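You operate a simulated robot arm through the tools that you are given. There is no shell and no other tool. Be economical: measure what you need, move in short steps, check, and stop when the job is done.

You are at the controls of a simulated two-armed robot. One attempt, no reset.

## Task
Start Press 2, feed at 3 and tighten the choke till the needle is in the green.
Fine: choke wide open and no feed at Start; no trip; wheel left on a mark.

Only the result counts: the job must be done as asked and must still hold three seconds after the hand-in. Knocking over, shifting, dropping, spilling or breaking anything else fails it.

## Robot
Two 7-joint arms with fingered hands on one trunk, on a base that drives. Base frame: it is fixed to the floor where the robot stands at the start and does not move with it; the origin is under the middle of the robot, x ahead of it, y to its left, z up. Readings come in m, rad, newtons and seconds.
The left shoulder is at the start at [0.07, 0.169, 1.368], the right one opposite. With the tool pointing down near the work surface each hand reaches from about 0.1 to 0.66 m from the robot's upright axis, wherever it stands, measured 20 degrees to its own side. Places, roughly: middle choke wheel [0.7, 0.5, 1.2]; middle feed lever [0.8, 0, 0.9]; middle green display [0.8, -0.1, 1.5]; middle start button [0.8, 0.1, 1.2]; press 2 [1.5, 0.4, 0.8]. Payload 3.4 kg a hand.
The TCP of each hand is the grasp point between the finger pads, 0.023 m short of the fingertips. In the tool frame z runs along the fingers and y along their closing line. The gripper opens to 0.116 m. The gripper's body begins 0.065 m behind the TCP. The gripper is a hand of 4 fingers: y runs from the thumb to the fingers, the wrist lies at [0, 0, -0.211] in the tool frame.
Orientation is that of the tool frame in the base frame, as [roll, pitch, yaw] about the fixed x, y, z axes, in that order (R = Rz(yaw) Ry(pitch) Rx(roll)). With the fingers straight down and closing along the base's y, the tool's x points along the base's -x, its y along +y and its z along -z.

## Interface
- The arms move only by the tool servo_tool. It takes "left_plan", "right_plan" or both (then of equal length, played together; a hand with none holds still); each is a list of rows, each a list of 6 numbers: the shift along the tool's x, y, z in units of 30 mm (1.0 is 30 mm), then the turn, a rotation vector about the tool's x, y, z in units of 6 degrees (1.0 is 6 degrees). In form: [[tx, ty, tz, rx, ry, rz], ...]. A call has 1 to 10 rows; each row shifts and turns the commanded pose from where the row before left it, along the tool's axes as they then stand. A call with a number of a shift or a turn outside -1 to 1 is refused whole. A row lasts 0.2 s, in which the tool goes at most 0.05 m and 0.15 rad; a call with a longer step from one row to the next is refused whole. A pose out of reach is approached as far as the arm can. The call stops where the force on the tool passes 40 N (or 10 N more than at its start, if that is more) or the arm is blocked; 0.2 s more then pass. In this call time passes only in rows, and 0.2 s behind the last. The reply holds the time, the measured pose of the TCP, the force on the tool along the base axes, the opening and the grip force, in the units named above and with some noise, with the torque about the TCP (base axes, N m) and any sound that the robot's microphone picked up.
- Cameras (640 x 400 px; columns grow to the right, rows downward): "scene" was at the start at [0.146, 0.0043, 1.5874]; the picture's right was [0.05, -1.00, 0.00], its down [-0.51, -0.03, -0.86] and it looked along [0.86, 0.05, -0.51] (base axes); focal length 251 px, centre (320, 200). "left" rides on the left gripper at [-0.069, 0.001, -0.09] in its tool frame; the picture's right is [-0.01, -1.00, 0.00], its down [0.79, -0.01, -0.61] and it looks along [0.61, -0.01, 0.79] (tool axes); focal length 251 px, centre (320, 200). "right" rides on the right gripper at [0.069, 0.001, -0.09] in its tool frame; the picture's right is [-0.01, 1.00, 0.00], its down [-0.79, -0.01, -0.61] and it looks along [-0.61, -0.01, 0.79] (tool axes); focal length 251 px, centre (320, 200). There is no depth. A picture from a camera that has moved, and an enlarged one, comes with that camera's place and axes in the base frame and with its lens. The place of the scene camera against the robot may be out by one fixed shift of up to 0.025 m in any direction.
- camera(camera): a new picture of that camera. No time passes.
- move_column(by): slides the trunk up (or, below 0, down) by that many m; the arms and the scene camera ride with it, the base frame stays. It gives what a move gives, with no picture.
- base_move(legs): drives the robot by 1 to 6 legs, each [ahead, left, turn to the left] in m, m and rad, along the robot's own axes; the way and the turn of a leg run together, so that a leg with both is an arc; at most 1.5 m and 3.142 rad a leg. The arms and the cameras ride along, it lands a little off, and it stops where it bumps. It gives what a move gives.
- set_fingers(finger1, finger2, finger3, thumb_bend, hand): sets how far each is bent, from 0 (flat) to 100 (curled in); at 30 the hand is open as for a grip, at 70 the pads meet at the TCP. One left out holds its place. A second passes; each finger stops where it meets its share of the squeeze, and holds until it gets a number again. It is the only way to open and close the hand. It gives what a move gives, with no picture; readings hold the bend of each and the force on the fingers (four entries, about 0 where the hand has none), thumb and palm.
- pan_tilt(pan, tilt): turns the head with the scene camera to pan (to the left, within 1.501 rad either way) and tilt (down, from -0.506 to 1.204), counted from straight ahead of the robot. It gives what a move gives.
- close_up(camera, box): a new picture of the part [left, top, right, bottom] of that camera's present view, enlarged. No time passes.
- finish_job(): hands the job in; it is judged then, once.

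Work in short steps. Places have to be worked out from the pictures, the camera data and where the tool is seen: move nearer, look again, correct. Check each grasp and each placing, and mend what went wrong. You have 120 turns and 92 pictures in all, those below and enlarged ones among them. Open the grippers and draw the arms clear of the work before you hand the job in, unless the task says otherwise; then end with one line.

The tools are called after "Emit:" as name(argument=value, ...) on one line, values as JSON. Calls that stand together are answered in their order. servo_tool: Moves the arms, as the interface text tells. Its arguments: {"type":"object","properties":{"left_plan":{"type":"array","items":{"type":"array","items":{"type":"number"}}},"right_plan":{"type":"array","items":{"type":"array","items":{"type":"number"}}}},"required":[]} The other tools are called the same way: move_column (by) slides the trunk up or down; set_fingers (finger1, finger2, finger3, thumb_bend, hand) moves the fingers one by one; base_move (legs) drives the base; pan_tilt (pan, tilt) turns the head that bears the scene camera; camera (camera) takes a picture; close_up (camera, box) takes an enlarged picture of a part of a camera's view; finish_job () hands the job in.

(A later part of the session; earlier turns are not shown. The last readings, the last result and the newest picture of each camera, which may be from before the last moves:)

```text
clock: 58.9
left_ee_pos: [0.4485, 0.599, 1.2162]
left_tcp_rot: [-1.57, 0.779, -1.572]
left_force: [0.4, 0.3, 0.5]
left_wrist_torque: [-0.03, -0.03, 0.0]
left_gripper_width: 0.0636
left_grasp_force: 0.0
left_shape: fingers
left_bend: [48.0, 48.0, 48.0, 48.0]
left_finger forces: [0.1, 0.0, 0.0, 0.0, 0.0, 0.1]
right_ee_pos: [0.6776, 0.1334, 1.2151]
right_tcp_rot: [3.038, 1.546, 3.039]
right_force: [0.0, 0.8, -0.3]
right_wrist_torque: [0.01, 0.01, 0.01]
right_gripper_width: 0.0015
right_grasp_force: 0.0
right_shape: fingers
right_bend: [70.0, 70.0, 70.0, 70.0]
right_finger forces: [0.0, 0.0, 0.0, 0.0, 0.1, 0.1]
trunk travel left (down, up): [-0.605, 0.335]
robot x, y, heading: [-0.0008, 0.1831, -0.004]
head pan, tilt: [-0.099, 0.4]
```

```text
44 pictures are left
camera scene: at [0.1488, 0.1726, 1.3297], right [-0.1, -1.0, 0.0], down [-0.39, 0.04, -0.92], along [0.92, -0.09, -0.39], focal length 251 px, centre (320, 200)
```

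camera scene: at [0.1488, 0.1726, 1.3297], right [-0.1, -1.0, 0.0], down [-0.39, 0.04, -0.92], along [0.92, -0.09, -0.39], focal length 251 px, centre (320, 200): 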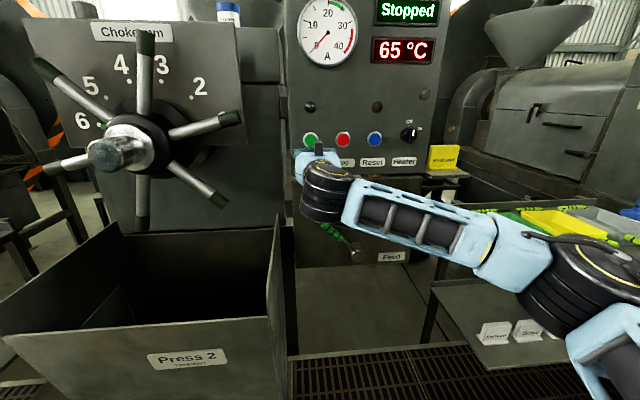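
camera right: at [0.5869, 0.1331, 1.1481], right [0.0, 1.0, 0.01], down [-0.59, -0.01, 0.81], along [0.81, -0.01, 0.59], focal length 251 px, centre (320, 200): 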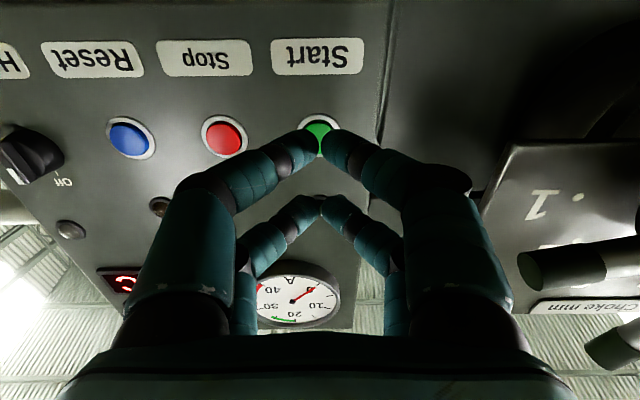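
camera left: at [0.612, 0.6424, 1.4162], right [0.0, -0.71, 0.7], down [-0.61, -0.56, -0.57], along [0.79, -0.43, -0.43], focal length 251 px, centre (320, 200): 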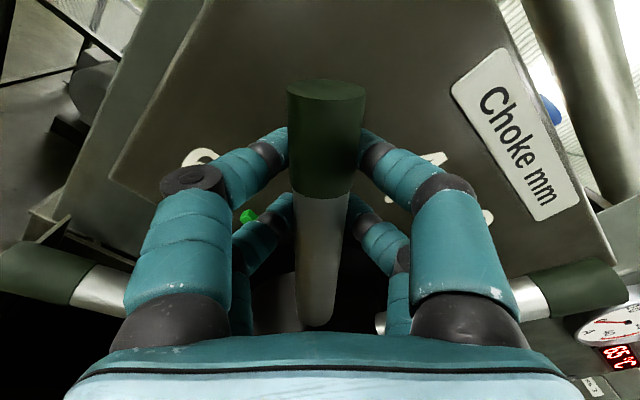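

Button lies at ≈[0.80, 0.130, 1.230]; the upper finger pair at z≈1.233 aligns. Approach and press in small steps.

Emit:
servo_tool(right_plan=[[0, -0.1, 0.8, 0, 0, 0], [0, 0, 0.8, 0, 0, 0], [0, 0, 0.4, 0, 0, 0], [0, 0, 0.25, 0, 0, 0]])

Emit:
camera(camera="right")

```text
clock: 59.9
left_ee_pos: [0.4465, 0.5992, 1.2155]
left_tcp_rot: [-1.572, 0.778, -1.572]
left_force: [0.1, 1.1, 0.0]
left_wrist_torque: [0.0, 0.02, -0.01]
left_gripper_width: 0.0636
left_grasp_force: 0.0
left_shape: fingers
left_bend: [48.0, 48.0, 48.0, 48.0]
left_finger forces: [0.0, 0.0, 0.0, 0.1, 0.1, 0.0]
right_ee_pos: [0.7455, 0.129, 1.2143]
right_tcp_rot: [3.029, 1.546, 3.03]
right_force: [-0.1, -0.3, 0.2]
right_wrist_torque: [-0.01, -0.01, -0.02]
right_gripper_width: 0.0017
right_grasp_force: 0.0
right_shape: fingers
right_bend: [70.0, 70.0, 70.0, 70.0]
right_finger forces: [0.0, 0.1, 0.1, 0.1, 0.0, 0.0]
trunk travel left (down, up): [-0.605, 0.335]
robot x, y, heading: [0.003, 0.18, 0.0]
head pan, tilt: [-0.099, 0.4]
```

```text
43 pictures are left
camera right: at [0.6535, 0.1296, 1.148], right [0.0, 1.0, 0.01], down [-0.59, -0.01, 0.81], along [0.81, -0.01, 0.59], focal length 251 px, centre (320, 200)
```

right: 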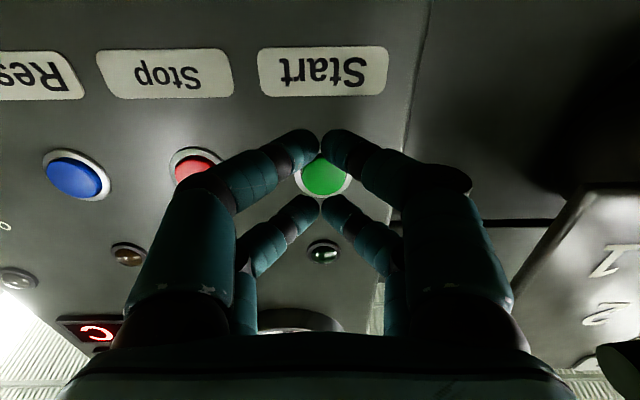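

Button face ≈x 0.783, z 1.224. Lower 6 mm and press.

Emit:
servo_tool(right_plan=[[0.2, 0, 0.3, 0, 0, 0], [0, 0, 0.2, 0, 0, 0], [0, 0, 0.2, 0, 0, 0]])

Emit:
camera(camera="scene")

```text
clock: 60.6
left_ee_pos: [0.4463, 0.5976, 1.2163]
left_tcp_rot: [-1.572, 0.778, -1.572]
left_force: [0.4, -0.1, -0.5]
left_wrist_torque: [0.02, 0.0, 0.0]
left_gripper_width: 0.0637
left_grasp_force: 0.0
left_shape: fingers
left_bend: [48.0, 48.0, 48.0, 48.0]
left_finger forces: [0.0, 0.0, 0.0, 0.0, 0.0, 0.0]
right_ee_pos: [0.7655, 0.1291, 1.2073]
right_tcp_rot: [3.025, 1.546, 3.025]
right_force: [-0.2, 0.0, 0.5]
right_wrist_torque: [-0.03, 0.01, 0.05]
right_gripper_width: 0.0015
right_grasp_force: 0.0
right_shape: fingers
right_bend: [70.0, 70.0, 70.0, 70.0]
right_finger forces: [0.0, 0.0, 0.1, 0.0, 0.0, 0.0]
trunk travel left (down, up): [-0.605, 0.335]
robot x, y, heading: [0.0009, 0.1812, -0.001]
head pan, tilt: [-0.099, 0.4]
```

```text
42 pictures are left
camera scene: at [0.1483, 0.1723, 1.3297], right [-0.1, -1.0, 0.0], down [-0.39, 0.04, -0.92], along [0.92, -0.09, -0.39], focal length 251 px, centre (320, 200)
```

scene: 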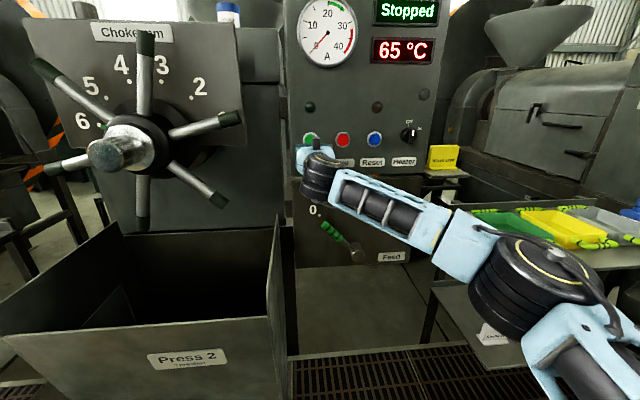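

Not touching yet; continue slowly.

Emit:
servo_tool(right_plan=[[0, 0, 0.2, 0, 0, 0], [0, 0, 0.2, 0, 0, 0], [0, 0, 0.15, 0, 0, 0]])

Emit:
camera(camera="right")

```text
clock: 61.5
left_ee_pos: [0.445, 0.5977, 1.2179]
left_tcp_rot: [-1.568, 0.779, -1.57]
left_force: [1.5, -0.1, 0.0]
left_wrist_torque: [-0.02, 0.01, -0.03]
left_gripper_width: 0.0636
left_grasp_force: 0.1
left_shape: fingers
left_bend: [48.0, 48.0, 48.0, 48.0]
left_finger forces: [0.0, 0.0, 0.1, 0.1, 0.1, 0.1]
right_ee_pos: [0.7792, 0.1296, 1.2085]
right_tcp_rot: [2.996, 1.548, 2.998]
right_force: [-8.7, -0.1, -1.8]
right_wrist_torque: [-0.04, -0.12, -0.02]
right_gripper_width: 0.0015
right_grasp_force: 4.3
right_shape: fingers
right_bend: [70.0, 70.0, 71.0, 70.0]
right_finger forces: [0.0, 4.3, 4.7, 0.0, 0.1, 0.0]
trunk travel left (down, up): [-0.605, 0.335]
robot x, y, heading: [0.0029, 0.1808, -0.001]
head pan, tilt: [-0.099, 0.4]
heard: click
```

```text
41 pictures are left
camera right: at [0.6882, 0.1301, 1.1421], right [0.0, 1.0, 0.01], down [-0.59, -0.01, 0.81], along [0.81, 0.0, 0.59], focal length 251 px, centre (320, 200)
```

right: 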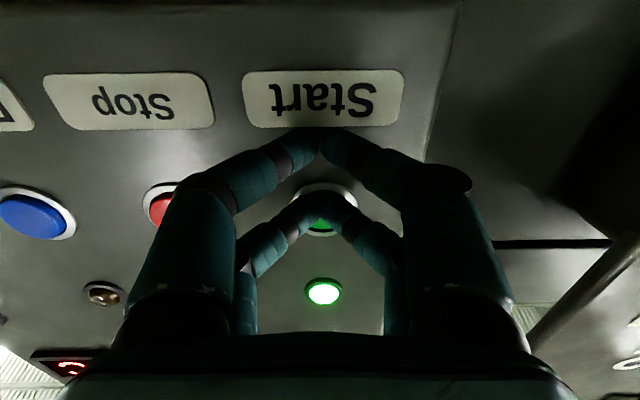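

Click heard and the green lamp is lit. Back off and read the display.

Emit:
servo_tool(right_plan=[[0, 0, -0.9, 0, 0, 0], [0, 0, -0.9, 0, 0, 0], [0, 0, -0.9, 0, 0, 0], [0, 0, -0.9, 0, 0, 0]])

Emit:
camera(camera="scene")

```text
clock: 62.5
left_ee_pos: [0.4465, 0.5988, 1.2166]
left_tcp_rot: [-1.569, 0.778, -1.569]
left_force: [-1.0, 0.3, 0.8]
left_wrist_torque: [0.0, 0.01, 0.03]
left_gripper_width: 0.0638
left_grasp_force: 0.1
left_shape: fingers
left_bend: [48.0, 48.0, 48.0, 48.0]
left_finger forces: [0.0, 0.1, 0.0, 0.0, 0.0, 0.1]
right_ee_pos: [0.672, 0.1287, 1.2114]
right_tcp_rot: [2.965, 1.548, 2.968]
right_force: [-0.4, -0.6, 0.1]
right_wrist_torque: [0.0, 0.0, 0.0]
right_gripper_width: 0.0016
right_grasp_force: 0.1
right_shape: fingers
right_bend: [70.0, 70.0, 70.0, 70.0]
right_finger forces: [0.1, 0.0, 0.1, 0.0, 0.0, 0.0]
trunk travel left (down, up): [-0.605, 0.335]
robot x, y, heading: [-0.0011, 0.1808, -0.004]
head pan, tilt: [-0.099, 0.4]
```

```text
40 pictures are left
camera scene: at [0.1471, 0.1718, 1.3299], right [-0.1, -1.0, 0.0], down [-0.39, 0.04, -0.92], along [0.92, -0.09, -0.39], focal length 251 px, centre (320, 200)
```

scene: 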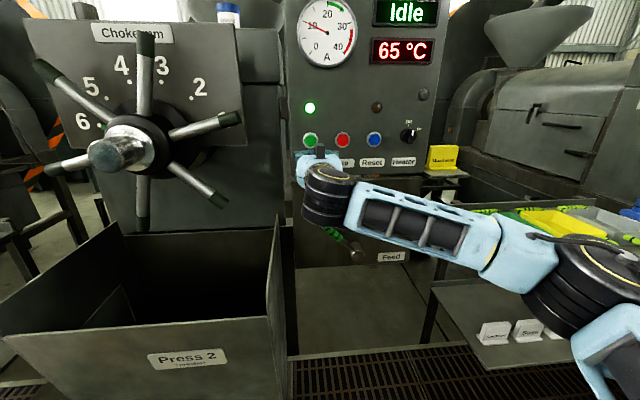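

Running idle at ~10 A. Now feed to 3: open and roll the right hand to match the lever at 0, lift the left hand a bit, and lower the trunk.

Emit:
servo_tool(right_plan=[[0, -0.98, -0.8, 0, 0, 0], [0, -0.98, -0.8, 0, 0, 0], [0, 0, 0, 0, 0, -1], [0, 0, 0, 0, 0, -1], [0, 0, 0, 0, 0, -1], [0, 0, 0, 0, 0, -1], [0, 0, 0, 0, 0, -1], [0, 0, 0, 0, 0, -1], [0, 0, 0, 0, 0, -1], [0, 0, 0, 0, 0, -0.6]], left_plan=[[-0.7, -0.7, 0, 0, 0, 0], [-0.7, -0.7, 0, 0, 0, 0], [-0.7, -0.7, 0, 0, 0, 0], [0, 0, 0, 0, 0, 0], [0, 0, 0, 0, 0, 0], [0, 0, 0, 0, 0, 0], [0, 0, 0, 0, 0, 0], [0, 0, 0, 0, 0, 0], [0, 0, 0, 0, 0, 0], [0, 0, 0, 0, 0, 0]])

Emit:
set_fingers(hand="right", finger1=50, finger2=50, finger3=50, thumb_bend=50)

Emit:
move_column(by=-0.225)

Emit:
camera(camera="right")

```text
clock: 64.7
left_ee_pos: [0.448, 0.5979, 1.3057]
left_tcp_rot: [-1.571, 0.779, -1.572]
left_force: [0.5, -0.2, 0.2]
left_wrist_torque: [0.01, -0.01, 0.02]
left_gripper_width: 0.0637
left_grasp_force: 0.1
left_shape: fingers
left_bend: [48.0, 48.0, 48.0, 48.0]
left_finger forces: [0.0, 0.0, 0.1, 0.0, 0.0, 0.0]
right_ee_pos: [0.6262, 0.0694, 1.2102]
right_tcp_rot: [-1.603, 0.778, -1.591]
right_force: [0.2, 0.2, 0.3]
right_wrist_torque: [-0.01, -0.01, 0.03]
right_gripper_width: 0.0016
right_grasp_force: 0.1
right_shape: fingers
right_bend: [70.0, 70.0, 70.0, 70.0]
right_finger forces: [0.1, 0.0, 0.1, 0.0, 0.0, 0.0]
trunk travel left (down, up): [-0.605, 0.335]
robot x, y, heading: [0.0004, 0.1799, 0.0]
head pan, tilt: [-0.099, 0.4]
```

```text
clock: 65.7
left_ee_pos: [0.4475, 0.5965, 1.3059]
left_tcp_rot: [-1.571, 0.777, -1.572]
left_force: [-0.1, -1.0, 0.3]
left_wrist_torque: [-0.01, 0.0, -0.05]
left_gripper_width: 0.0638
left_grasp_force: 0.0
left_shape: fingers
left_bend: [48.0, 48.0, 48.0, 48.0]
left_finger forces: [0.0, 0.0, 0.1, 0.0, 0.0, 0.0]
right_ee_pos: [0.6261, 0.0703, 1.2111]
right_tcp_rot: [-1.604, 0.78, -1.592]
right_force: [0.4, 0.0, -0.2]
right_wrist_torque: [-0.01, 0.01, 0.0]
right_gripper_width: 0.0577
right_grasp_force: 0.2
right_shape: fingers
right_bend: [50.0, 50.0, 50.0, 50.0]
right_finger forces: [0.0, 0.0, 0.0, 0.0, 0.0, 0.0]
trunk travel left (down, up): [-0.605, 0.335]
robot x, y, heading: [-0.0007, 0.1802, 0.002]
head pan, tilt: [-0.099, 0.4]
```

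```text
clock: 68.0
left_ee_pos: [0.4469, 0.5959, 1.0801]
left_tcp_rot: [-1.572, 0.779, -1.572]
left_force: [-0.2, 0.0, 0.7]
left_wrist_torque: [0.05, 0.01, 0.03]
left_gripper_width: 0.0637
left_grasp_force: 0.0
left_shape: fingers
left_bend: [48.0, 48.0, 48.0, 48.0]
left_finger forces: [0.1, 0.1, 0.0, 0.0, 0.0, 0.0]
right_ee_pos: [0.6254, 0.0696, 0.9854]
right_tcp_rot: [-1.604, 0.779, -1.593]
right_force: [0.5, 0.3, -0.1]
right_wrist_torque: [0.02, 0.03, 0.01]
right_gripper_width: 0.0576
right_grasp_force: 0.1
right_shape: fingers
right_bend: [50.0, 50.0, 50.0, 50.0]
right_finger forces: [0.0, 0.0, 0.1, 0.0, 0.0, 0.0]
trunk travel left (down, up): [-0.38, 0.56]
robot x, y, heading: [-0.0031, 0.1811, 0.0]
head pan, tilt: [-0.099, 0.4]
```

```text
39 pictures are left
camera right: at [0.5355, 0.0204, 0.9397], right [-0.02, 0.71, -0.71], down [-0.59, 0.56, 0.58], along [0.8, 0.43, 0.41], focal length 251 px, centre (320, 200)
```

right: 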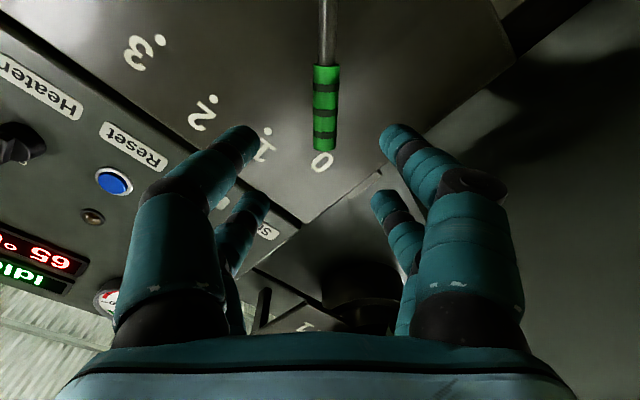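

Well aligned. Advance, grip, and sweep the lever clockwise first 48° then check.

Emit:
servo_tool(right_plan=[[0, 0, 0.9, 0, 0, 0], [0, 0, 0.9, 0, 0, 0], [0, 0, 0.9, 0, 0, 0], [0, 0, 0.9, 0, 0, 0], [0, 0, 0.75, 0, 0, 0]])

Emit:
set_fingers(hand="right", finger1=66, finger2=66, finger3=66, thumb_bend=66)

Emit:
servo_tool(right_plan=[[0.019, -0.366, 0, 0, 0, 1], [0.019, -0.366, 0, 0, 0, 1], [0.019, -0.366, 0, 0, 0, 1], [0.019, -0.366, 0, 0, 0, 1], [0.019, -0.366, 0, 0, 0, 1], [0.019, -0.366, 0, 0, 0, 1], [0.019, -0.366, 0, 0, 0, 1], [0.019, -0.366, 0, 0, 0, 1]])

Emit:
camera(camera="right")

```text
clock: 69.2
left_ee_pos: [0.4467, 0.5985, 1.0812]
left_tcp_rot: [-1.572, 0.778, -1.572]
left_force: [-0.4, -0.4, -0.2]
left_wrist_torque: [-0.01, 0.03, -0.01]
left_gripper_width: 0.0636
left_grasp_force: 0.1
left_shape: fingers
left_bend: [48.0, 48.0, 48.0, 48.0]
left_finger forces: [0.0, 0.0, 0.1, 0.0, 0.0, 0.0]
right_ee_pos: [0.7559, 0.0709, 0.9814]
right_tcp_rot: [-1.607, 0.778, -1.592]
right_force: [-0.1, 0.1, -0.1]
right_wrist_torque: [-0.01, 0.02, 0.0]
right_gripper_width: 0.0577
right_grasp_force: 0.0
right_shape: fingers
right_bend: [50.0, 50.0, 50.0, 50.0]
right_finger forces: [0.0, 0.1, 0.0, 0.0, 0.0, 0.1]
trunk travel left (down, up): [-0.38, 0.56]
robot x, y, heading: [-0.0002, 0.1793, -0.002]
head pan, tilt: [-0.099, 0.4]
```

```text
clock: 70.2
left_ee_pos: [0.4478, 0.5987, 1.0799]
left_tcp_rot: [-1.571, 0.778, -1.571]
left_force: [0.7, 0.0, 0.0]
left_wrist_torque: [0.03, -0.03, 0.02]
left_gripper_width: 0.0633
left_grasp_force: 0.1
left_shape: fingers
left_bend: [48.0, 48.0, 48.0, 48.0]
left_finger forces: [0.0, 0.0, 0.0, 0.0, 0.0, 0.0]
right_ee_pos: [0.756, 0.0716, 0.9813]
right_tcp_rot: [-1.607, 0.777, -1.595]
right_force: [1.8, 1.6, -1.0]
right_wrist_torque: [0.02, 0.02, 0.05]
right_gripper_width: 0.0163
right_grasp_force: 2.8
right_shape: fingers
right_bend: [63.0, 64.0, 65.0, 66.0]
right_finger forces: [2.4, 1.5, 0.7, 0.0, 0.4, 0.0]
trunk travel left (down, up): [-0.38, 0.56]
robot x, y, heading: [-0.0004, 0.1791, -0.0]
head pan, tilt: [-0.099, 0.4]
```

```text
clock: 72.0
left_ee_pos: [0.4479, 0.5978, 1.0795]
left_tcp_rot: [-1.57, 0.777, -1.572]
left_force: [-0.3, -0.7, 0.2]
left_wrist_torque: [-0.04, -0.03, 0.01]
left_gripper_width: 0.0637
left_grasp_force: 0.0
left_shape: fingers
left_bend: [48.0, 48.0, 48.0, 48.0]
left_finger forces: [0.0, 0.0, 0.0, 0.1, 0.0, 0.1]
right_ee_pos: [0.7585, -0.0095, 1.014]
right_tcp_rot: [2.059, 1.518, 2.061]
right_force: [0.4, 1.4, -0.9]
right_wrist_torque: [-0.03, 0.04, 0.05]
right_gripper_width: 0.0151
right_grasp_force: 1.8
right_shape: fingers
right_bend: [64.0, 65.0, 66.0, 66.0]
right_finger forces: [1.1, 0.9, 0.1, 0.0, 0.4, 0.0]
trunk travel left (down, up): [-0.38, 0.56]
robot x, y, heading: [-0.0004, 0.1837, 0.003]
head pan, tilt: [-0.099, 0.4]
```

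```text
38 pictures are left
camera right: at [0.6674, -0.0066, 0.9471], right [0.0, 1.0, 0.06], down [-0.59, -0.05, 0.81], along [0.81, -0.03, 0.59], focal length 251 px, centre (320, 200)
```

right: 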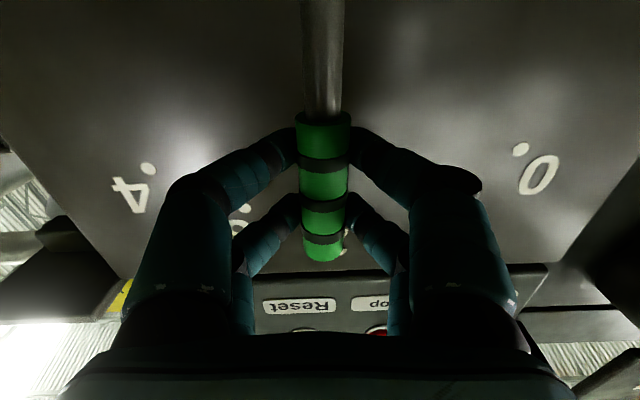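

About 3.5° past vertical (mark 2). Another ~19.5° to mark 3.

Emit:
servo_tool(right_plan=[[0.019, -0.366, 0, 0, 0, 1], [0.019, -0.366, 0, 0, 0, 1], [0.019, -0.366, 0, 0, 0, 1], [0.003, -0.1, 0, 0, 0, 0.25]])

Emit:
set_fingers(hand="right", finger1=50, finger2=50, finger3=50, thumb_bend=50)

Emit:
servo_tool(right_plan=[[0, 0, -1, 0, 0, 0], [0, 0, -1, 0, 0, 0], [0, 0, -1, 0, 0, 0], [0, 0, -1, 0, 0, 0]])

Emit:
close_up(camera="right", box=[140, 0, 520, 240])

Emit:
pan_tilt(pan=0.0, tilt=0.1)

Emit:
camera(camera="scene")

```text
clock: 73.0
left_ee_pos: [0.4476, 0.5975, 1.0813]
left_tcp_rot: [-1.569, 0.78, -1.572]
left_force: [0.8, 0.4, -0.8]
left_wrist_torque: [0.01, 0.0, -0.01]
left_gripper_width: 0.0638
left_grasp_force: 0.0
left_shape: fingers
left_bend: [48.0, 48.0, 48.0, 48.0]
left_finger forces: [0.1, 0.1, 0.0, 0.0, 0.0, 0.1]
right_ee_pos: [0.7575, -0.0454, 1.006]
right_tcp_rot: [1.635, 1.184, 1.632]
right_force: [1.4, -0.4, -1.4]
right_wrist_torque: [0.0, 0.0, 0.0]
right_gripper_width: 0.0149
right_grasp_force: 1.8
right_shape: fingers
right_bend: [65.0, 65.0, 66.0, 65.0]
right_finger forces: [0.7, 0.9, 0.4, 0.1, 1.2, 0.1]
trunk travel left (down, up): [-0.38, 0.56]
robot x, y, heading: [0.0037, 0.1806, -0.005]
head pan, tilt: [-0.099, 0.4]
```

```text
clock: 74.0
left_ee_pos: [0.4473, 0.5968, 1.0808]
left_tcp_rot: [-1.571, 0.778, -1.572]
left_force: [0.6, -0.1, -0.1]
left_wrist_torque: [-0.03, 0.0, 0.02]
left_gripper_width: 0.0635
left_grasp_force: 0.1
left_shape: fingers
left_bend: [48.0, 48.0, 48.0, 48.0]
left_finger forces: [0.1, 0.1, 0.0, 0.0, 0.0, 0.1]
right_ee_pos: [0.7574, -0.0447, 1.006]
right_tcp_rot: [1.636, 1.186, 1.633]
right_force: [0.5, 0.1, 0.1]
right_wrist_torque: [-0.04, 0.03, -0.02]
right_gripper_width: 0.0579
right_grasp_force: 0.1
right_shape: fingers
right_bend: [50.0, 50.0, 50.0, 50.0]
right_finger forces: [0.0, 0.0, 0.0, 0.0, 0.1, 0.0]
trunk travel left (down, up): [-0.38, 0.56]
robot x, y, heading: [-0.0018, 0.1808, -0.002]
head pan, tilt: [-0.099, 0.4]
```

```text
clock: 75.0
left_ee_pos: [0.4476, 0.5966, 1.0802]
left_tcp_rot: [-1.57, 0.779, -1.571]
left_force: [0.6, 0.4, 0.8]
left_wrist_torque: [0.02, -0.01, -0.03]
left_gripper_width: 0.0637
left_grasp_force: 0.0
left_shape: fingers
left_bend: [48.0, 48.0, 48.0, 48.0]
left_finger forces: [0.0, 0.0, 0.1, 0.0, 0.1, 0.0]
right_ee_pos: [0.6352, -0.046, 1.0086]
right_tcp_rot: [1.635, 1.184, 1.632]
right_force: [-0.2, 0.2, -1.0]
right_wrist_torque: [0.0, -0.03, 0.02]
right_gripper_width: 0.0578
right_grasp_force: 0.1
right_shape: fingers
right_bend: [50.0, 50.0, 50.0, 50.0]
right_finger forces: [0.0, 0.0, 0.0, 0.0, 0.0, 0.0]
trunk travel left (down, up): [-0.38, 0.56]
robot x, y, heading: [-0.0034, 0.1823, 0.002]
head pan, tilt: [-0.099, 0.4]
```

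```text
1.67 times, centred on (330, 120) of right
camera zoom: at [0.5445, -0.0201, 0.9485], right [0.01, 0.92, 0.38], down [-0.59, -0.31, 0.75], along [0.81, -0.23, 0.54], focal length 419 px, centre (303, 333)
```

zoom: 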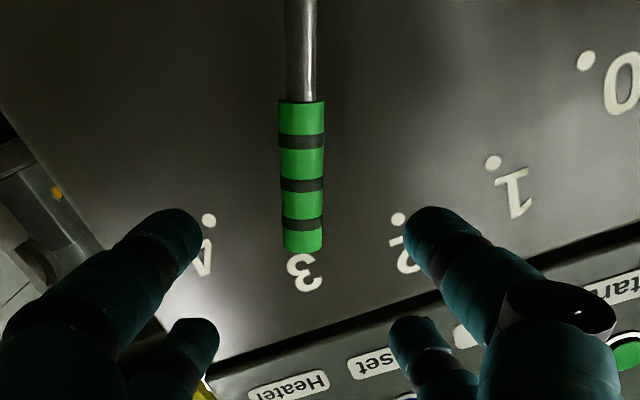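

```text
clock: 75.8
left_ee_pos: [0.4465, 0.5975, 1.0809]
left_tcp_rot: [-1.571, 0.778, -1.574]
left_force: [-0.7, 0.6, -1.0]
left_wrist_torque: [0.0, 0.02, 0.01]
left_gripper_width: 0.0636
left_grasp_force: 0.0
left_shape: fingers
left_bend: [48.0, 48.0, 48.0, 48.0]
left_finger forces: [0.0, 0.0, 0.1, 0.1, 0.0, 0.0]
right_ee_pos: [0.6356, -0.0456, 1.0102]
right_tcp_rot: [1.636, 1.184, 1.632]
right_force: [-0.1, 0.7, 0.2]
right_wrist_torque: [0.01, 0.01, 0.0]
right_gripper_width: 0.0578
right_grasp_force: 0.0
right_shape: fingers
right_bend: [50.0, 50.0, 50.0, 50.0]
right_finger forces: [0.0, 0.0, 0.1, 0.1, 0.0, 0.0]
trunk travel left (down, up): [-0.38, 0.56]
robot x, y, heading: [0.0009, 0.1788, 0.001]
head pan, tilt: [0.0, 0.099]
```

```text
36 pictures are left
camera scene: at [0.1479, 0.1813, 1.1326], right [0.0, -1.0, 0.0], down [-0.1, 0.0, -0.99], along [0.99, 0.0, -0.1], focal length 251 px, centre (320, 200)
```

scene: 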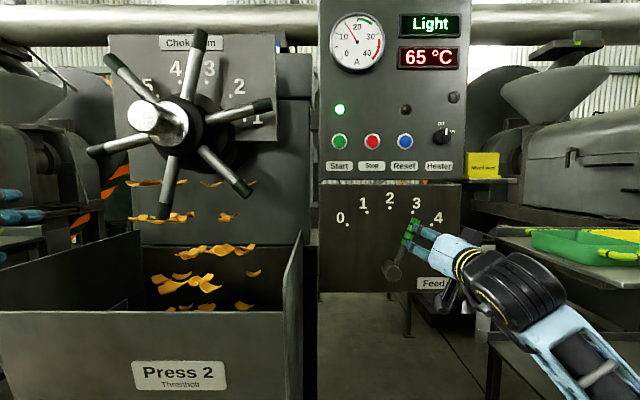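

Feed at 3; display "Light", ~15 A. Now tighten the choke: retract the right hand and raise the trunk to bring the left hand back to the wheel.

Emit:
servo_tool(right_plan=[[0, 0, -1, 0, 0, 0], [0, 0, -1, 0, 0, 0], [0, 0, -1, 0, 0, 0], [0, -0.9, -0.5, 0, 0, 0], [0, -0.9, 0, 0, 0, 0], [0, -0.9, 0, 0, 0, 0], [0, -0.9, 0, 0, 0, 0]])

Emit:
move_column(by=0.375)

Emit:
servo_tool(left_plan=[[0.68, 0.68, 0, 0, 0, 0], [0.68, 0.68, 0, 0, 0, 0], [0.68, 0.68, 0, 0, 0, 0], [0, 0, 1, 0, 0, 0], [0, 0, 1, 0, 0, 0], [0, 0, 1, 0, 0, 0], [0, 0, 1, 0, 0, 0], [0, 0, 0.3, 0, 0, 0]])

Emit:
camera(camera="left")

Emit:
pan_tilt(pan=0.0, tilt=0.35)

Emit:
camera(camera="scene")

```text
clock: 77.4
left_ee_pos: [0.4467, 0.5976, 1.0798]
left_tcp_rot: [-1.572, 0.78, -1.572]
left_force: [-1.2, 0.2, -0.1]
left_wrist_torque: [0.01, 0.02, 0.02]
left_gripper_width: 0.0637
left_grasp_force: 0.0
left_shape: fingers
left_bend: [48.0, 48.0, 48.0, 48.0]
left_finger forces: [0.1, 0.1, 0.0, 0.0, 0.0, 0.1]
right_ee_pos: [0.5295, -0.1469, 0.9718]
right_tcp_rot: [1.632, 1.184, 1.631]
right_force: [-0.1, -0.1, 0.5]
right_wrist_torque: [0.03, 0.01, 0.02]
right_gripper_width: 0.0579
right_grasp_force: 0.0
right_shape: fingers
right_bend: [50.0, 50.0, 50.0, 50.0]
right_finger forces: [0.0, 0.1, 0.0, 0.0, 0.0, 0.0]
trunk travel left (down, up): [-0.38, 0.56]
robot x, y, heading: [-0.0009, 0.1825, 0.0]
head pan, tilt: [0.0, 0.099]
```

```text
clock: 81.0
left_ee_pos: [0.4469, 0.5973, 1.4556]
left_tcp_rot: [-1.571, 0.78, -1.573]
left_force: [-0.1, 1.0, 1.1]
left_wrist_torque: [-0.01, -0.02, -0.03]
left_gripper_width: 0.064
left_grasp_force: 0.1
left_shape: fingers
left_bend: [48.0, 48.0, 48.0, 48.0]
left_finger forces: [0.0, 0.1, 0.1, 0.0, 0.0, 0.0]
right_ee_pos: [0.5305, -0.1454, 1.3455]
right_tcp_rot: [1.634, 1.186, 1.632]
right_force: [-0.5, 0.4, -0.1]
right_wrist_torque: [0.01, -0.04, -0.02]
right_gripper_width: 0.0579
right_grasp_force: 0.1
right_shape: fingers
right_bend: [50.0, 50.0, 50.0, 50.0]
right_finger forces: [0.0, 0.0, 0.0, 0.1, 0.0, 0.1]
trunk travel left (down, up): [-0.755, 0.185]
robot x, y, heading: [-0.0029, 0.1838, 0.004]
head pan, tilt: [0.0, 0.099]
```

```text
clock: 82.8
left_ee_pos: [0.5767, 0.5963, 1.3692]
left_tcp_rot: [-1.571, 0.779, -1.571]
left_force: [-0.2, -0.3, -0.2]
left_wrist_torque: [0.02, 0.01, -0.01]
left_gripper_width: 0.0638
left_grasp_force: 0.0
left_shape: fingers
left_bend: [48.0, 48.0, 48.0, 48.0]
left_finger forces: [0.0, 0.0, 0.0, 0.0, 0.0, 0.0]
right_ee_pos: [0.5309, -0.1456, 1.3463]
right_tcp_rot: [1.636, 1.186, 1.631]
right_force: [0.1, 0.4, 0.0]
right_wrist_torque: [0.01, -0.02, 0.02]
right_gripper_width: 0.0577
right_grasp_force: 0.0
right_shape: fingers
right_bend: [50.0, 50.0, 50.0, 50.0]
right_finger forces: [0.0, 0.0, 0.0, 0.0, 0.0, 0.0]
trunk travel left (down, up): [-0.755, 0.185]
robot x, y, heading: [0.0014, 0.1798, -0.0]
head pan, tilt: [0.0, 0.099]
```

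```text
35 pictures are left
camera left: at [0.4855, 0.6447, 1.4152], right [0.0, -0.7, 0.72], down [-0.61, -0.57, -0.55], along [0.79, -0.44, -0.42], focal length 251 px, centre (320, 200)
```

left: 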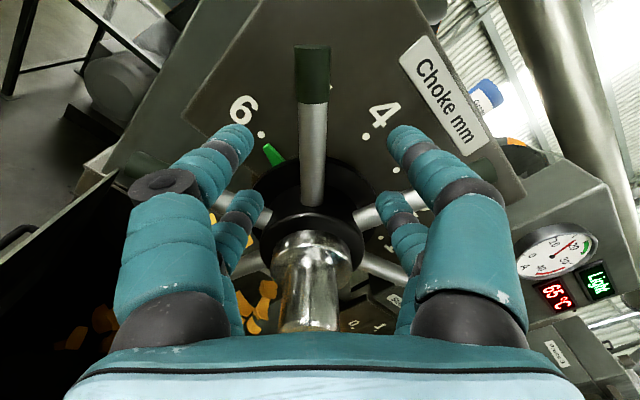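

```text
clock: 83.6
left_ee_pos: [0.5767, 0.5963, 1.3682]
left_tcp_rot: [-1.572, 0.779, -1.573]
left_force: [0.2, -0.6, -0.7]
left_wrist_torque: [-0.02, 0.02, -0.01]
left_gripper_width: 0.0634
left_grasp_force: 0.1
left_shape: fingers
left_bend: [48.0, 48.0, 48.0, 48.0]
left_finger forces: [0.0, 0.1, 0.0, 0.0, 0.1, 0.1]
right_ee_pos: [0.532, -0.1453, 1.3465]
right_tcp_rot: [1.633, 1.186, 1.631]
right_force: [-0.3, 1.2, 0.1]
right_wrist_torque: [0.02, -0.02, 0.04]
right_gripper_width: 0.0577
right_grasp_force: 0.0
right_shape: fingers
right_bend: [50.0, 50.0, 50.0, 50.0]
right_finger forces: [0.0, 0.1, 0.0, 0.0, 0.1, 0.1]
trunk travel left (down, up): [-0.755, 0.185]
robot x, y, heading: [0.0033, 0.1793, 0.004]
head pan, tilt: [0.0, 0.351]
```

```text
34 pictures are left
camera scene: at [0.1489, 0.1814, 1.4844], right [0.0, -1.0, 0.0], down [-0.34, 0.0, -0.94], along [0.94, 0.0, -0.34], focal length 251 px, centre (320, 200)
```

scene: 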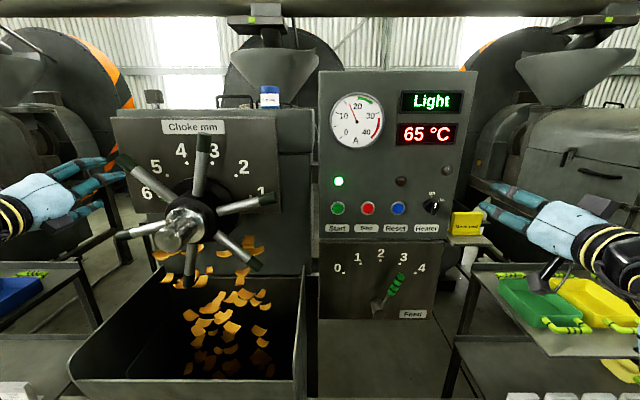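

Aligned with the spoke; advance, grip, and turn 30° clockwise to 5.

Emit:
servo_tool(left_plan=[[0, 0, 0.9, 0, 0, 0], [0, 0, 0.9, 0, 0, 0], [0, 0, 0.9, 0, 0, 0], [0, 0, 0.9, 0, 0, 0], [0, 0, 0.6, 0, 0, 0]])

Emit:
set_fingers(hand="left", finger1=66, finger2=66, finger3=66, thumb_bend=66)

Emit:
servo_tool(left_plan=[[0.03, -0.575, 0, 0, 0, 1], [0.03, -0.575, 0, 0, 0, 1], [0.03, -0.575, 0, 0, 0, 1], [0.03, -0.575, 0, 0, 0, 1], [0.03, -0.575, 0, 0, 0, 1], [0, 0, 0, 0, 0, 0], [0, 0, 0, 0, 0, 0], [0, 0, 0, 0, 0, 0]])

Emit:
close_up(camera="scene", box=[110, 80, 470, 270])

```text
clock: 84.8
left_ee_pos: [0.7046, 0.5963, 1.3686]
left_tcp_rot: [-1.57, 0.778, -1.574]
left_force: [-0.1, 0.8, 0.8]
left_wrist_torque: [0.0, -0.01, 0.01]
left_gripper_width: 0.0636
left_grasp_force: 0.1
left_shape: fingers
left_bend: [48.0, 48.0, 48.0, 48.0]
left_finger forces: [0.1, 0.0, 0.0, 0.0, 0.1, 0.1]
right_ee_pos: [0.5315, -0.1453, 1.3454]
right_tcp_rot: [1.636, 1.186, 1.633]
right_force: [0.3, -0.6, 0.1]
right_wrist_torque: [-0.02, 0.02, 0.0]
right_gripper_width: 0.058
right_grasp_force: 0.0
right_shape: fingers
right_bend: [50.0, 50.0, 50.0, 50.0]
right_finger forces: [0.0, 0.1, 0.0, 0.1, 0.0, 0.1]
trunk travel left (down, up): [-0.755, 0.185]
robot x, y, heading: [-0.0001, 0.1837, 0.005]
head pan, tilt: [0.0, 0.351]
```

```text
clock: 85.8
left_ee_pos: [0.7033, 0.5975, 1.3674]
left_tcp_rot: [-1.573, 0.778, -1.572]
left_force: [2.1, 1.0, -0.2]
left_wrist_torque: [0.04, -0.02, 0.02]
left_gripper_width: 0.0147
left_grasp_force: 2.0
left_shape: fingers
left_bend: [65.0, 64.0, 66.0, 65.0]
left_finger forces: [1.1, 1.6, 0.1, 0.0, 0.8, 0.0]
right_ee_pos: [0.5319, -0.1458, 1.3451]
right_tcp_rot: [1.638, 1.186, 1.635]
right_force: [-0.7, -0.5, -0.7]
right_wrist_torque: [0.04, 0.0, 0.0]
right_gripper_width: 0.058
right_grasp_force: 0.2
right_shape: fingers
right_bend: [50.0, 50.0, 50.0, 50.0]
right_finger forces: [0.0, 0.0, 0.0, 0.0, 0.0, 0.0]
trunk travel left (down, up): [-0.755, 0.185]
robot x, y, heading: [0.0042, 0.1799, 0.001]
head pan, tilt: [0.0, 0.351]
```

```text
clock: 87.6
left_ee_pos: [0.7043, 0.5233, 1.4106]
left_tcp_rot: [-1.572, 1.301, -1.574]
left_force: [2.6, 0.1, -0.8]
left_wrist_torque: [0.02, 0.0, -0.03]
left_gripper_width: 0.0147
left_grasp_force: 1.6
left_shape: fingers
left_bend: [65.0, 64.0, 66.0, 65.0]
left_finger forces: [0.7, 1.4, 0.2, 0.0, 1.1, 0.0]
right_ee_pos: [0.5315, -0.1451, 1.3455]
right_tcp_rot: [1.637, 1.186, 1.636]
right_force: [-0.4, -0.3, -0.3]
right_wrist_torque: [-0.02, -0.01, 0.03]
right_gripper_width: 0.058
right_grasp_force: 0.1
right_shape: fingers
right_bend: [50.0, 50.0, 50.0, 50.0]
right_finger forces: [0.1, 0.0, 0.1, 0.0, 0.0, 0.1]
trunk travel left (down, up): [-0.755, 0.185]
robot x, y, heading: [0.0033, 0.182, -0.001]
head pan, tilt: [0.0, 0.351]
```

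```text
1.78 times, centred on (290, 175) of scene
camera zoom: at [0.1504, 0.1817, 1.4842], right [0.0, -1.0, 0.0], down [-0.34, 0.0, -0.94], along [0.94, 0.0, -0.34], focal length 447 px, centre (373, 244)
```

zoom: 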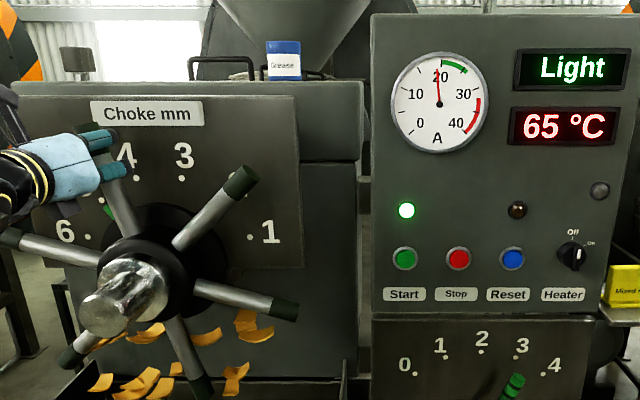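

At 5 the needle is just under green. Let it settle and read again closely.

Emit:
servo_tool(left_plan=[[0, 0, 0, 0, 0, 0], [0, 0, 0, 0, 0, 0], [0, 0, 0, 0, 0, 0], [0, 0, 0, 0, 0, 0], [0, 0, 0, 0, 0, 0], [0, 0, 0, 0, 0, 0], [0, 0, 0, 0, 0, 0], [0, 0, 0, 0, 0, 0], [0, 0, 0, 0, 0, 0], [0, 0, 0, 0, 0, 0]])

Emit:
close_up(camera="scene", box=[320, 80, 470, 160])

```text
clock: 89.8
left_ee_pos: [0.7031, 0.5245, 1.4106]
left_tcp_rot: [-1.573, 1.303, -1.575]
left_force: [1.9, 0.2, -1.3]
left_wrist_torque: [-0.01, 0.01, -0.02]
left_gripper_width: 0.0147
left_grasp_force: 1.8
left_shape: fingers
left_bend: [65.0, 64.0, 66.0, 65.0]
left_finger forces: [0.8, 1.3, 0.2, 0.1, 1.2, 0.1]
right_ee_pos: [0.5329, -0.145, 1.3451]
right_tcp_rot: [1.637, 1.185, 1.636]
right_force: [0.1, -0.1, 0.3]
right_wrist_torque: [0.0, -0.01, -0.01]
right_gripper_width: 0.0579
right_grasp_force: 0.1
right_shape: fingers
right_bend: [50.0, 50.0, 50.0, 50.0]
right_finger forces: [0.1, 0.0, 0.0, 0.0, 0.1, 0.1]
trunk travel left (down, up): [-0.755, 0.185]
robot x, y, heading: [-0.0018, 0.1818, 0.005]
head pan, tilt: [0.0, 0.351]
```

```text
4.27 times, centred on (395, 120) of scene
camera zoom: at [0.1503, 0.1814, 1.4842], right [0.0, -1.0, 0.0], down [-0.34, 0.0, -0.94], along [0.94, 0.0, -0.34], focal length 1073 px, centre (0, 541)
```

zoom: 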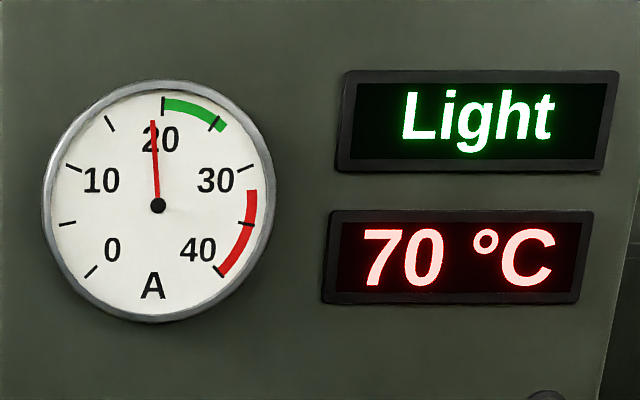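

Steady at ~19.3 A, "Light". Turn another 30° to mark 4, checking halfway for any overshoot.

Emit:
servo_tool(left_plan=[[0.03, -0.575, 0, 0, 0, 1], [0.03, -0.575, 0, 0, 0, 1], [0.03, -0.575, 0, 0, 0, 1], [0, 0, 0, 0, 0, 0], [0, 0, 0, 0, 0, 0], [0, 0, 0, 0, 0, 0]])

Emit:
close_up(camera="scene", box=[320, 80, 470, 160])

```text
clock: 91.2
left_ee_pos: [0.7018, 0.4719, 1.4159]
left_tcp_rot: [1.608, 1.525, 1.605]
left_force: [3.8, -0.3, -4.0]
left_wrist_torque: [0.06, 0.02, 0.01]
left_gripper_width: 0.0149
left_grasp_force: 2.3
left_shape: fingers
left_bend: [65.0, 64.0, 66.0, 65.0]
left_finger forces: [1.1, 1.7, 0.5, 0.1, 1.4, 0.0]
right_ee_pos: [0.5329, -0.1455, 1.3451]
right_tcp_rot: [1.638, 1.184, 1.638]
right_force: [-0.5, -0.2, 0.2]
right_wrist_torque: [-0.01, 0.01, 0.0]
right_gripper_width: 0.0577
right_grasp_force: 0.0
right_shape: fingers
right_bend: [50.0, 50.0, 50.0, 50.0]
right_finger forces: [0.0, 0.0, 0.1, 0.1, 0.0, 0.1]
trunk travel left (down, up): [-0.755, 0.185]
robot x, y, heading: [0.002, 0.1791, -0.002]
head pan, tilt: [0.0, 0.351]
```

```text
4.27 times, centred on (395, 120) of scene
camera zoom: at [0.1515, 0.182, 1.484], right [0.0, -1.0, 0.0], down [-0.35, 0.0, -0.94], along [0.94, 0.0, -0.35], focal length 1073 px, centre (0, 541)
```

zoom: 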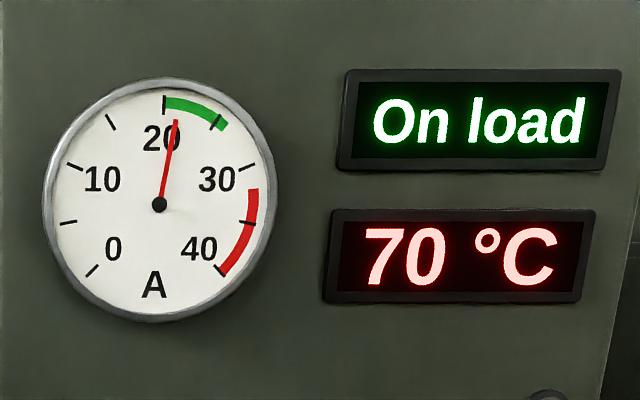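

"On load", ~21 A. Two more rows (12°) to mark 4.

Emit:
servo_tool(left_plan=[[0.03, -0.575, 0, 0, 0, 1], [0.03, -0.575, 0, 0, 0, 1], [0, 0, 0, 0, 0, 0], [0, 0, 0, 0, 0, 0], [0, 0, 0, 0, 0, 0], [0, 0, 0, 0, 0, 0]])

Emit:
close_up(camera="scene", box=[110, 80, 470, 270])

Emit:
camera(camera="left")

```text
clock: 92.6
left_ee_pos: [0.702, 0.4382, 1.4117]
left_tcp_rot: [1.573, 1.317, 1.572]
left_force: [2.4, 1.7, -3.4]
left_wrist_torque: [0.0, 0.06, -0.01]
left_gripper_width: 0.0151
left_grasp_force: 1.9
left_shape: fingers
left_bend: [65.0, 64.0, 66.0, 65.0]
left_finger forces: [0.9, 1.6, 0.5, 0.0, 1.3, 0.1]
right_ee_pos: [0.5325, -0.145, 1.3449]
right_tcp_rot: [1.636, 1.184, 1.635]
right_force: [-0.6, -0.8, 1.1]
right_wrist_torque: [-0.03, 0.03, 0.02]
right_gripper_width: 0.0575
right_grasp_force: 0.1
right_shape: fingers
right_bend: [50.0, 50.0, 50.0, 50.0]
right_finger forces: [0.0, 0.1, 0.1, 0.1, 0.1, 0.0]
trunk travel left (down, up): [-0.755, 0.185]
robot x, y, heading: [-0.0003, 0.1784, -0.002]
head pan, tilt: [0.0, 0.351]
```

```text
1.78 times, centred on (290, 175) of scene
camera zoom: at [0.1507, 0.182, 1.4841], right [0.0, -1.0, 0.0], down [-0.34, 0.0, -0.94], along [0.94, 0.0, -0.34], focal length 447 px, centre (373, 244)
```

zoom: 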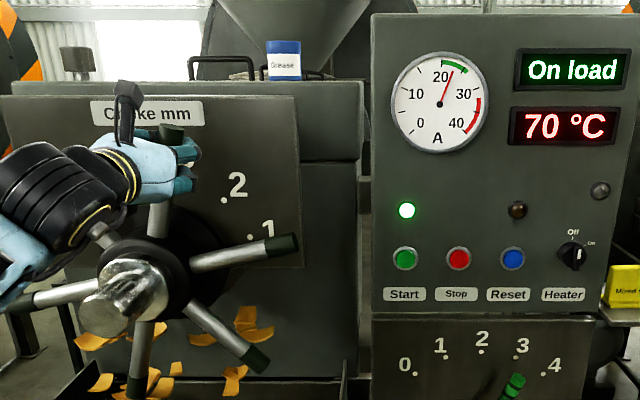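

```text
29 pictures are left
camera left: at [0.6115, 0.4209, 1.4777], right [0.0, -0.97, -0.24], down [-0.61, 0.19, -0.77], along [0.79, 0.15, -0.59], focal length 251 px, centre (320, 200)
```

left: 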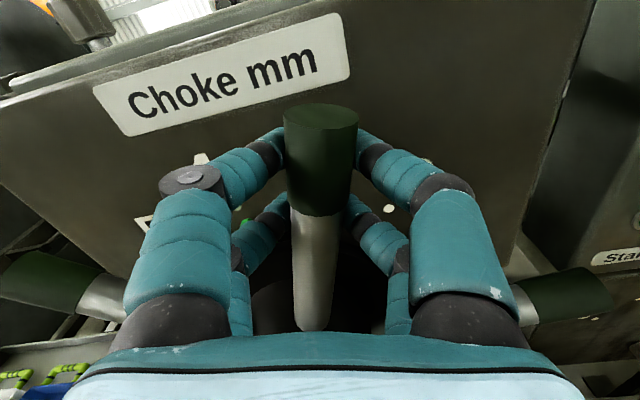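

Needle in green (~23 A), spoke at ≈74° = mark 4. Release, withdraw, and verify.

Emit:
set_fingers(hand="left", finger1=45, finger2=45, finger3=45, thumb_bend=45)

Emit:
servo_tool(left_plan=[[0, 0, -0.9, 0, 0, 0], [0, 0, -0.9, 0, 0, 0], [0, 0, -0.9, 0, 0, 0], [0, 0, -0.9, 0, 0, 0]])

Emit:
close_up(camera="left", box=[160, 0, 480, 270])

Emit:
close_up(camera="scene", box=[320, 80, 470, 160])

```text
clock: 93.6
left_ee_pos: [0.7017, 0.4367, 1.4128]
left_tcp_rot: [1.568, 1.317, 1.569]
left_force: [0.2, 0.1, 0.7]
left_wrist_torque: [-0.03, 0.0, 0.03]
left_gripper_width: 0.0726
left_grasp_force: 0.1
left_shape: fingers
left_bend: [45.0, 45.0, 45.0, 45.0]
left_finger forces: [0.0, 0.0, 0.0, 0.1, 0.0, 0.0]
right_ee_pos: [0.5314, -0.1448, 1.3454]
right_tcp_rot: [1.637, 1.185, 1.634]
right_force: [-0.5, 0.5, -0.7]
right_wrist_torque: [0.04, -0.02, -0.03]
right_gripper_width: 0.0576
right_grasp_force: 0.1
right_shape: fingers
right_bend: [50.0, 50.0, 50.0, 50.0]
right_finger forces: [0.1, 0.1, 0.1, 0.1, 0.0, 0.0]
trunk travel left (down, up): [-0.755, 0.185]
robot x, y, heading: [0.0009, 0.1812, 0.002]
head pan, tilt: [0.0, 0.351]
```

```text
clock: 94.6
left_ee_pos: [0.5912, 0.4385, 1.4131]
left_tcp_rot: [1.567, 1.315, 1.564]
left_force: [-0.4, 0.5, -0.2]
left_wrist_torque: [-0.01, -0.03, 0.01]
left_gripper_width: 0.0727
left_grasp_force: 0.0
left_shape: fingers
left_bend: [45.0, 45.0, 45.0, 45.0]
left_finger forces: [0.1, 0.0, 0.1, 0.0, 0.1, 0.0]
right_ee_pos: [0.5288, -0.1472, 1.3467]
right_tcp_rot: [1.632, 1.186, 1.629]
right_force: [0.7, 0.4, 0.5]
right_wrist_torque: [-0.03, -0.01, 0.0]
right_gripper_width: 0.058
right_grasp_force: 0.0
right_shape: fingers
right_bend: [50.0, 50.0, 50.0, 50.0]
right_finger forces: [0.0, 0.0, 0.0, 0.0, 0.0, 0.0]
trunk travel left (down, up): [-0.755, 0.185]
robot x, y, heading: [0.002, 0.1835, 0.002]
head pan, tilt: [0.0, 0.351]
```

```text
1.48 times, centred on (320, 135) of left
camera zoom: at [0.5002, 0.4214, 1.4782], right [0.0, -0.97, -0.24], down [-0.61, 0.19, -0.77], along [0.8, 0.15, -0.59], focal length 372 px, centre (320, 296)
```

zoom: 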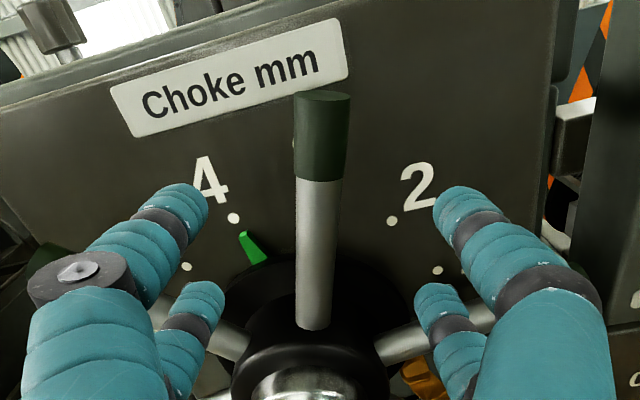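

```text
4.27 times, centred on (395, 120) of scene
camera zoom: at [0.1475, 0.1818, 1.4845], right [0.0, -1.0, 0.0], down [-0.34, 0.0, -0.94], along [0.94, 0.0, -0.34], focal length 1073 px, centre (0, 541)
```

zoom: 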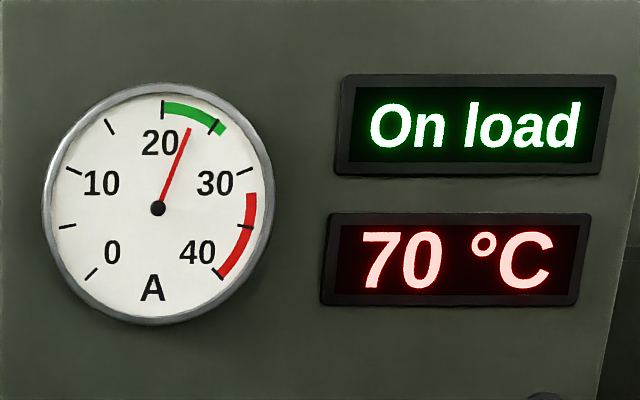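

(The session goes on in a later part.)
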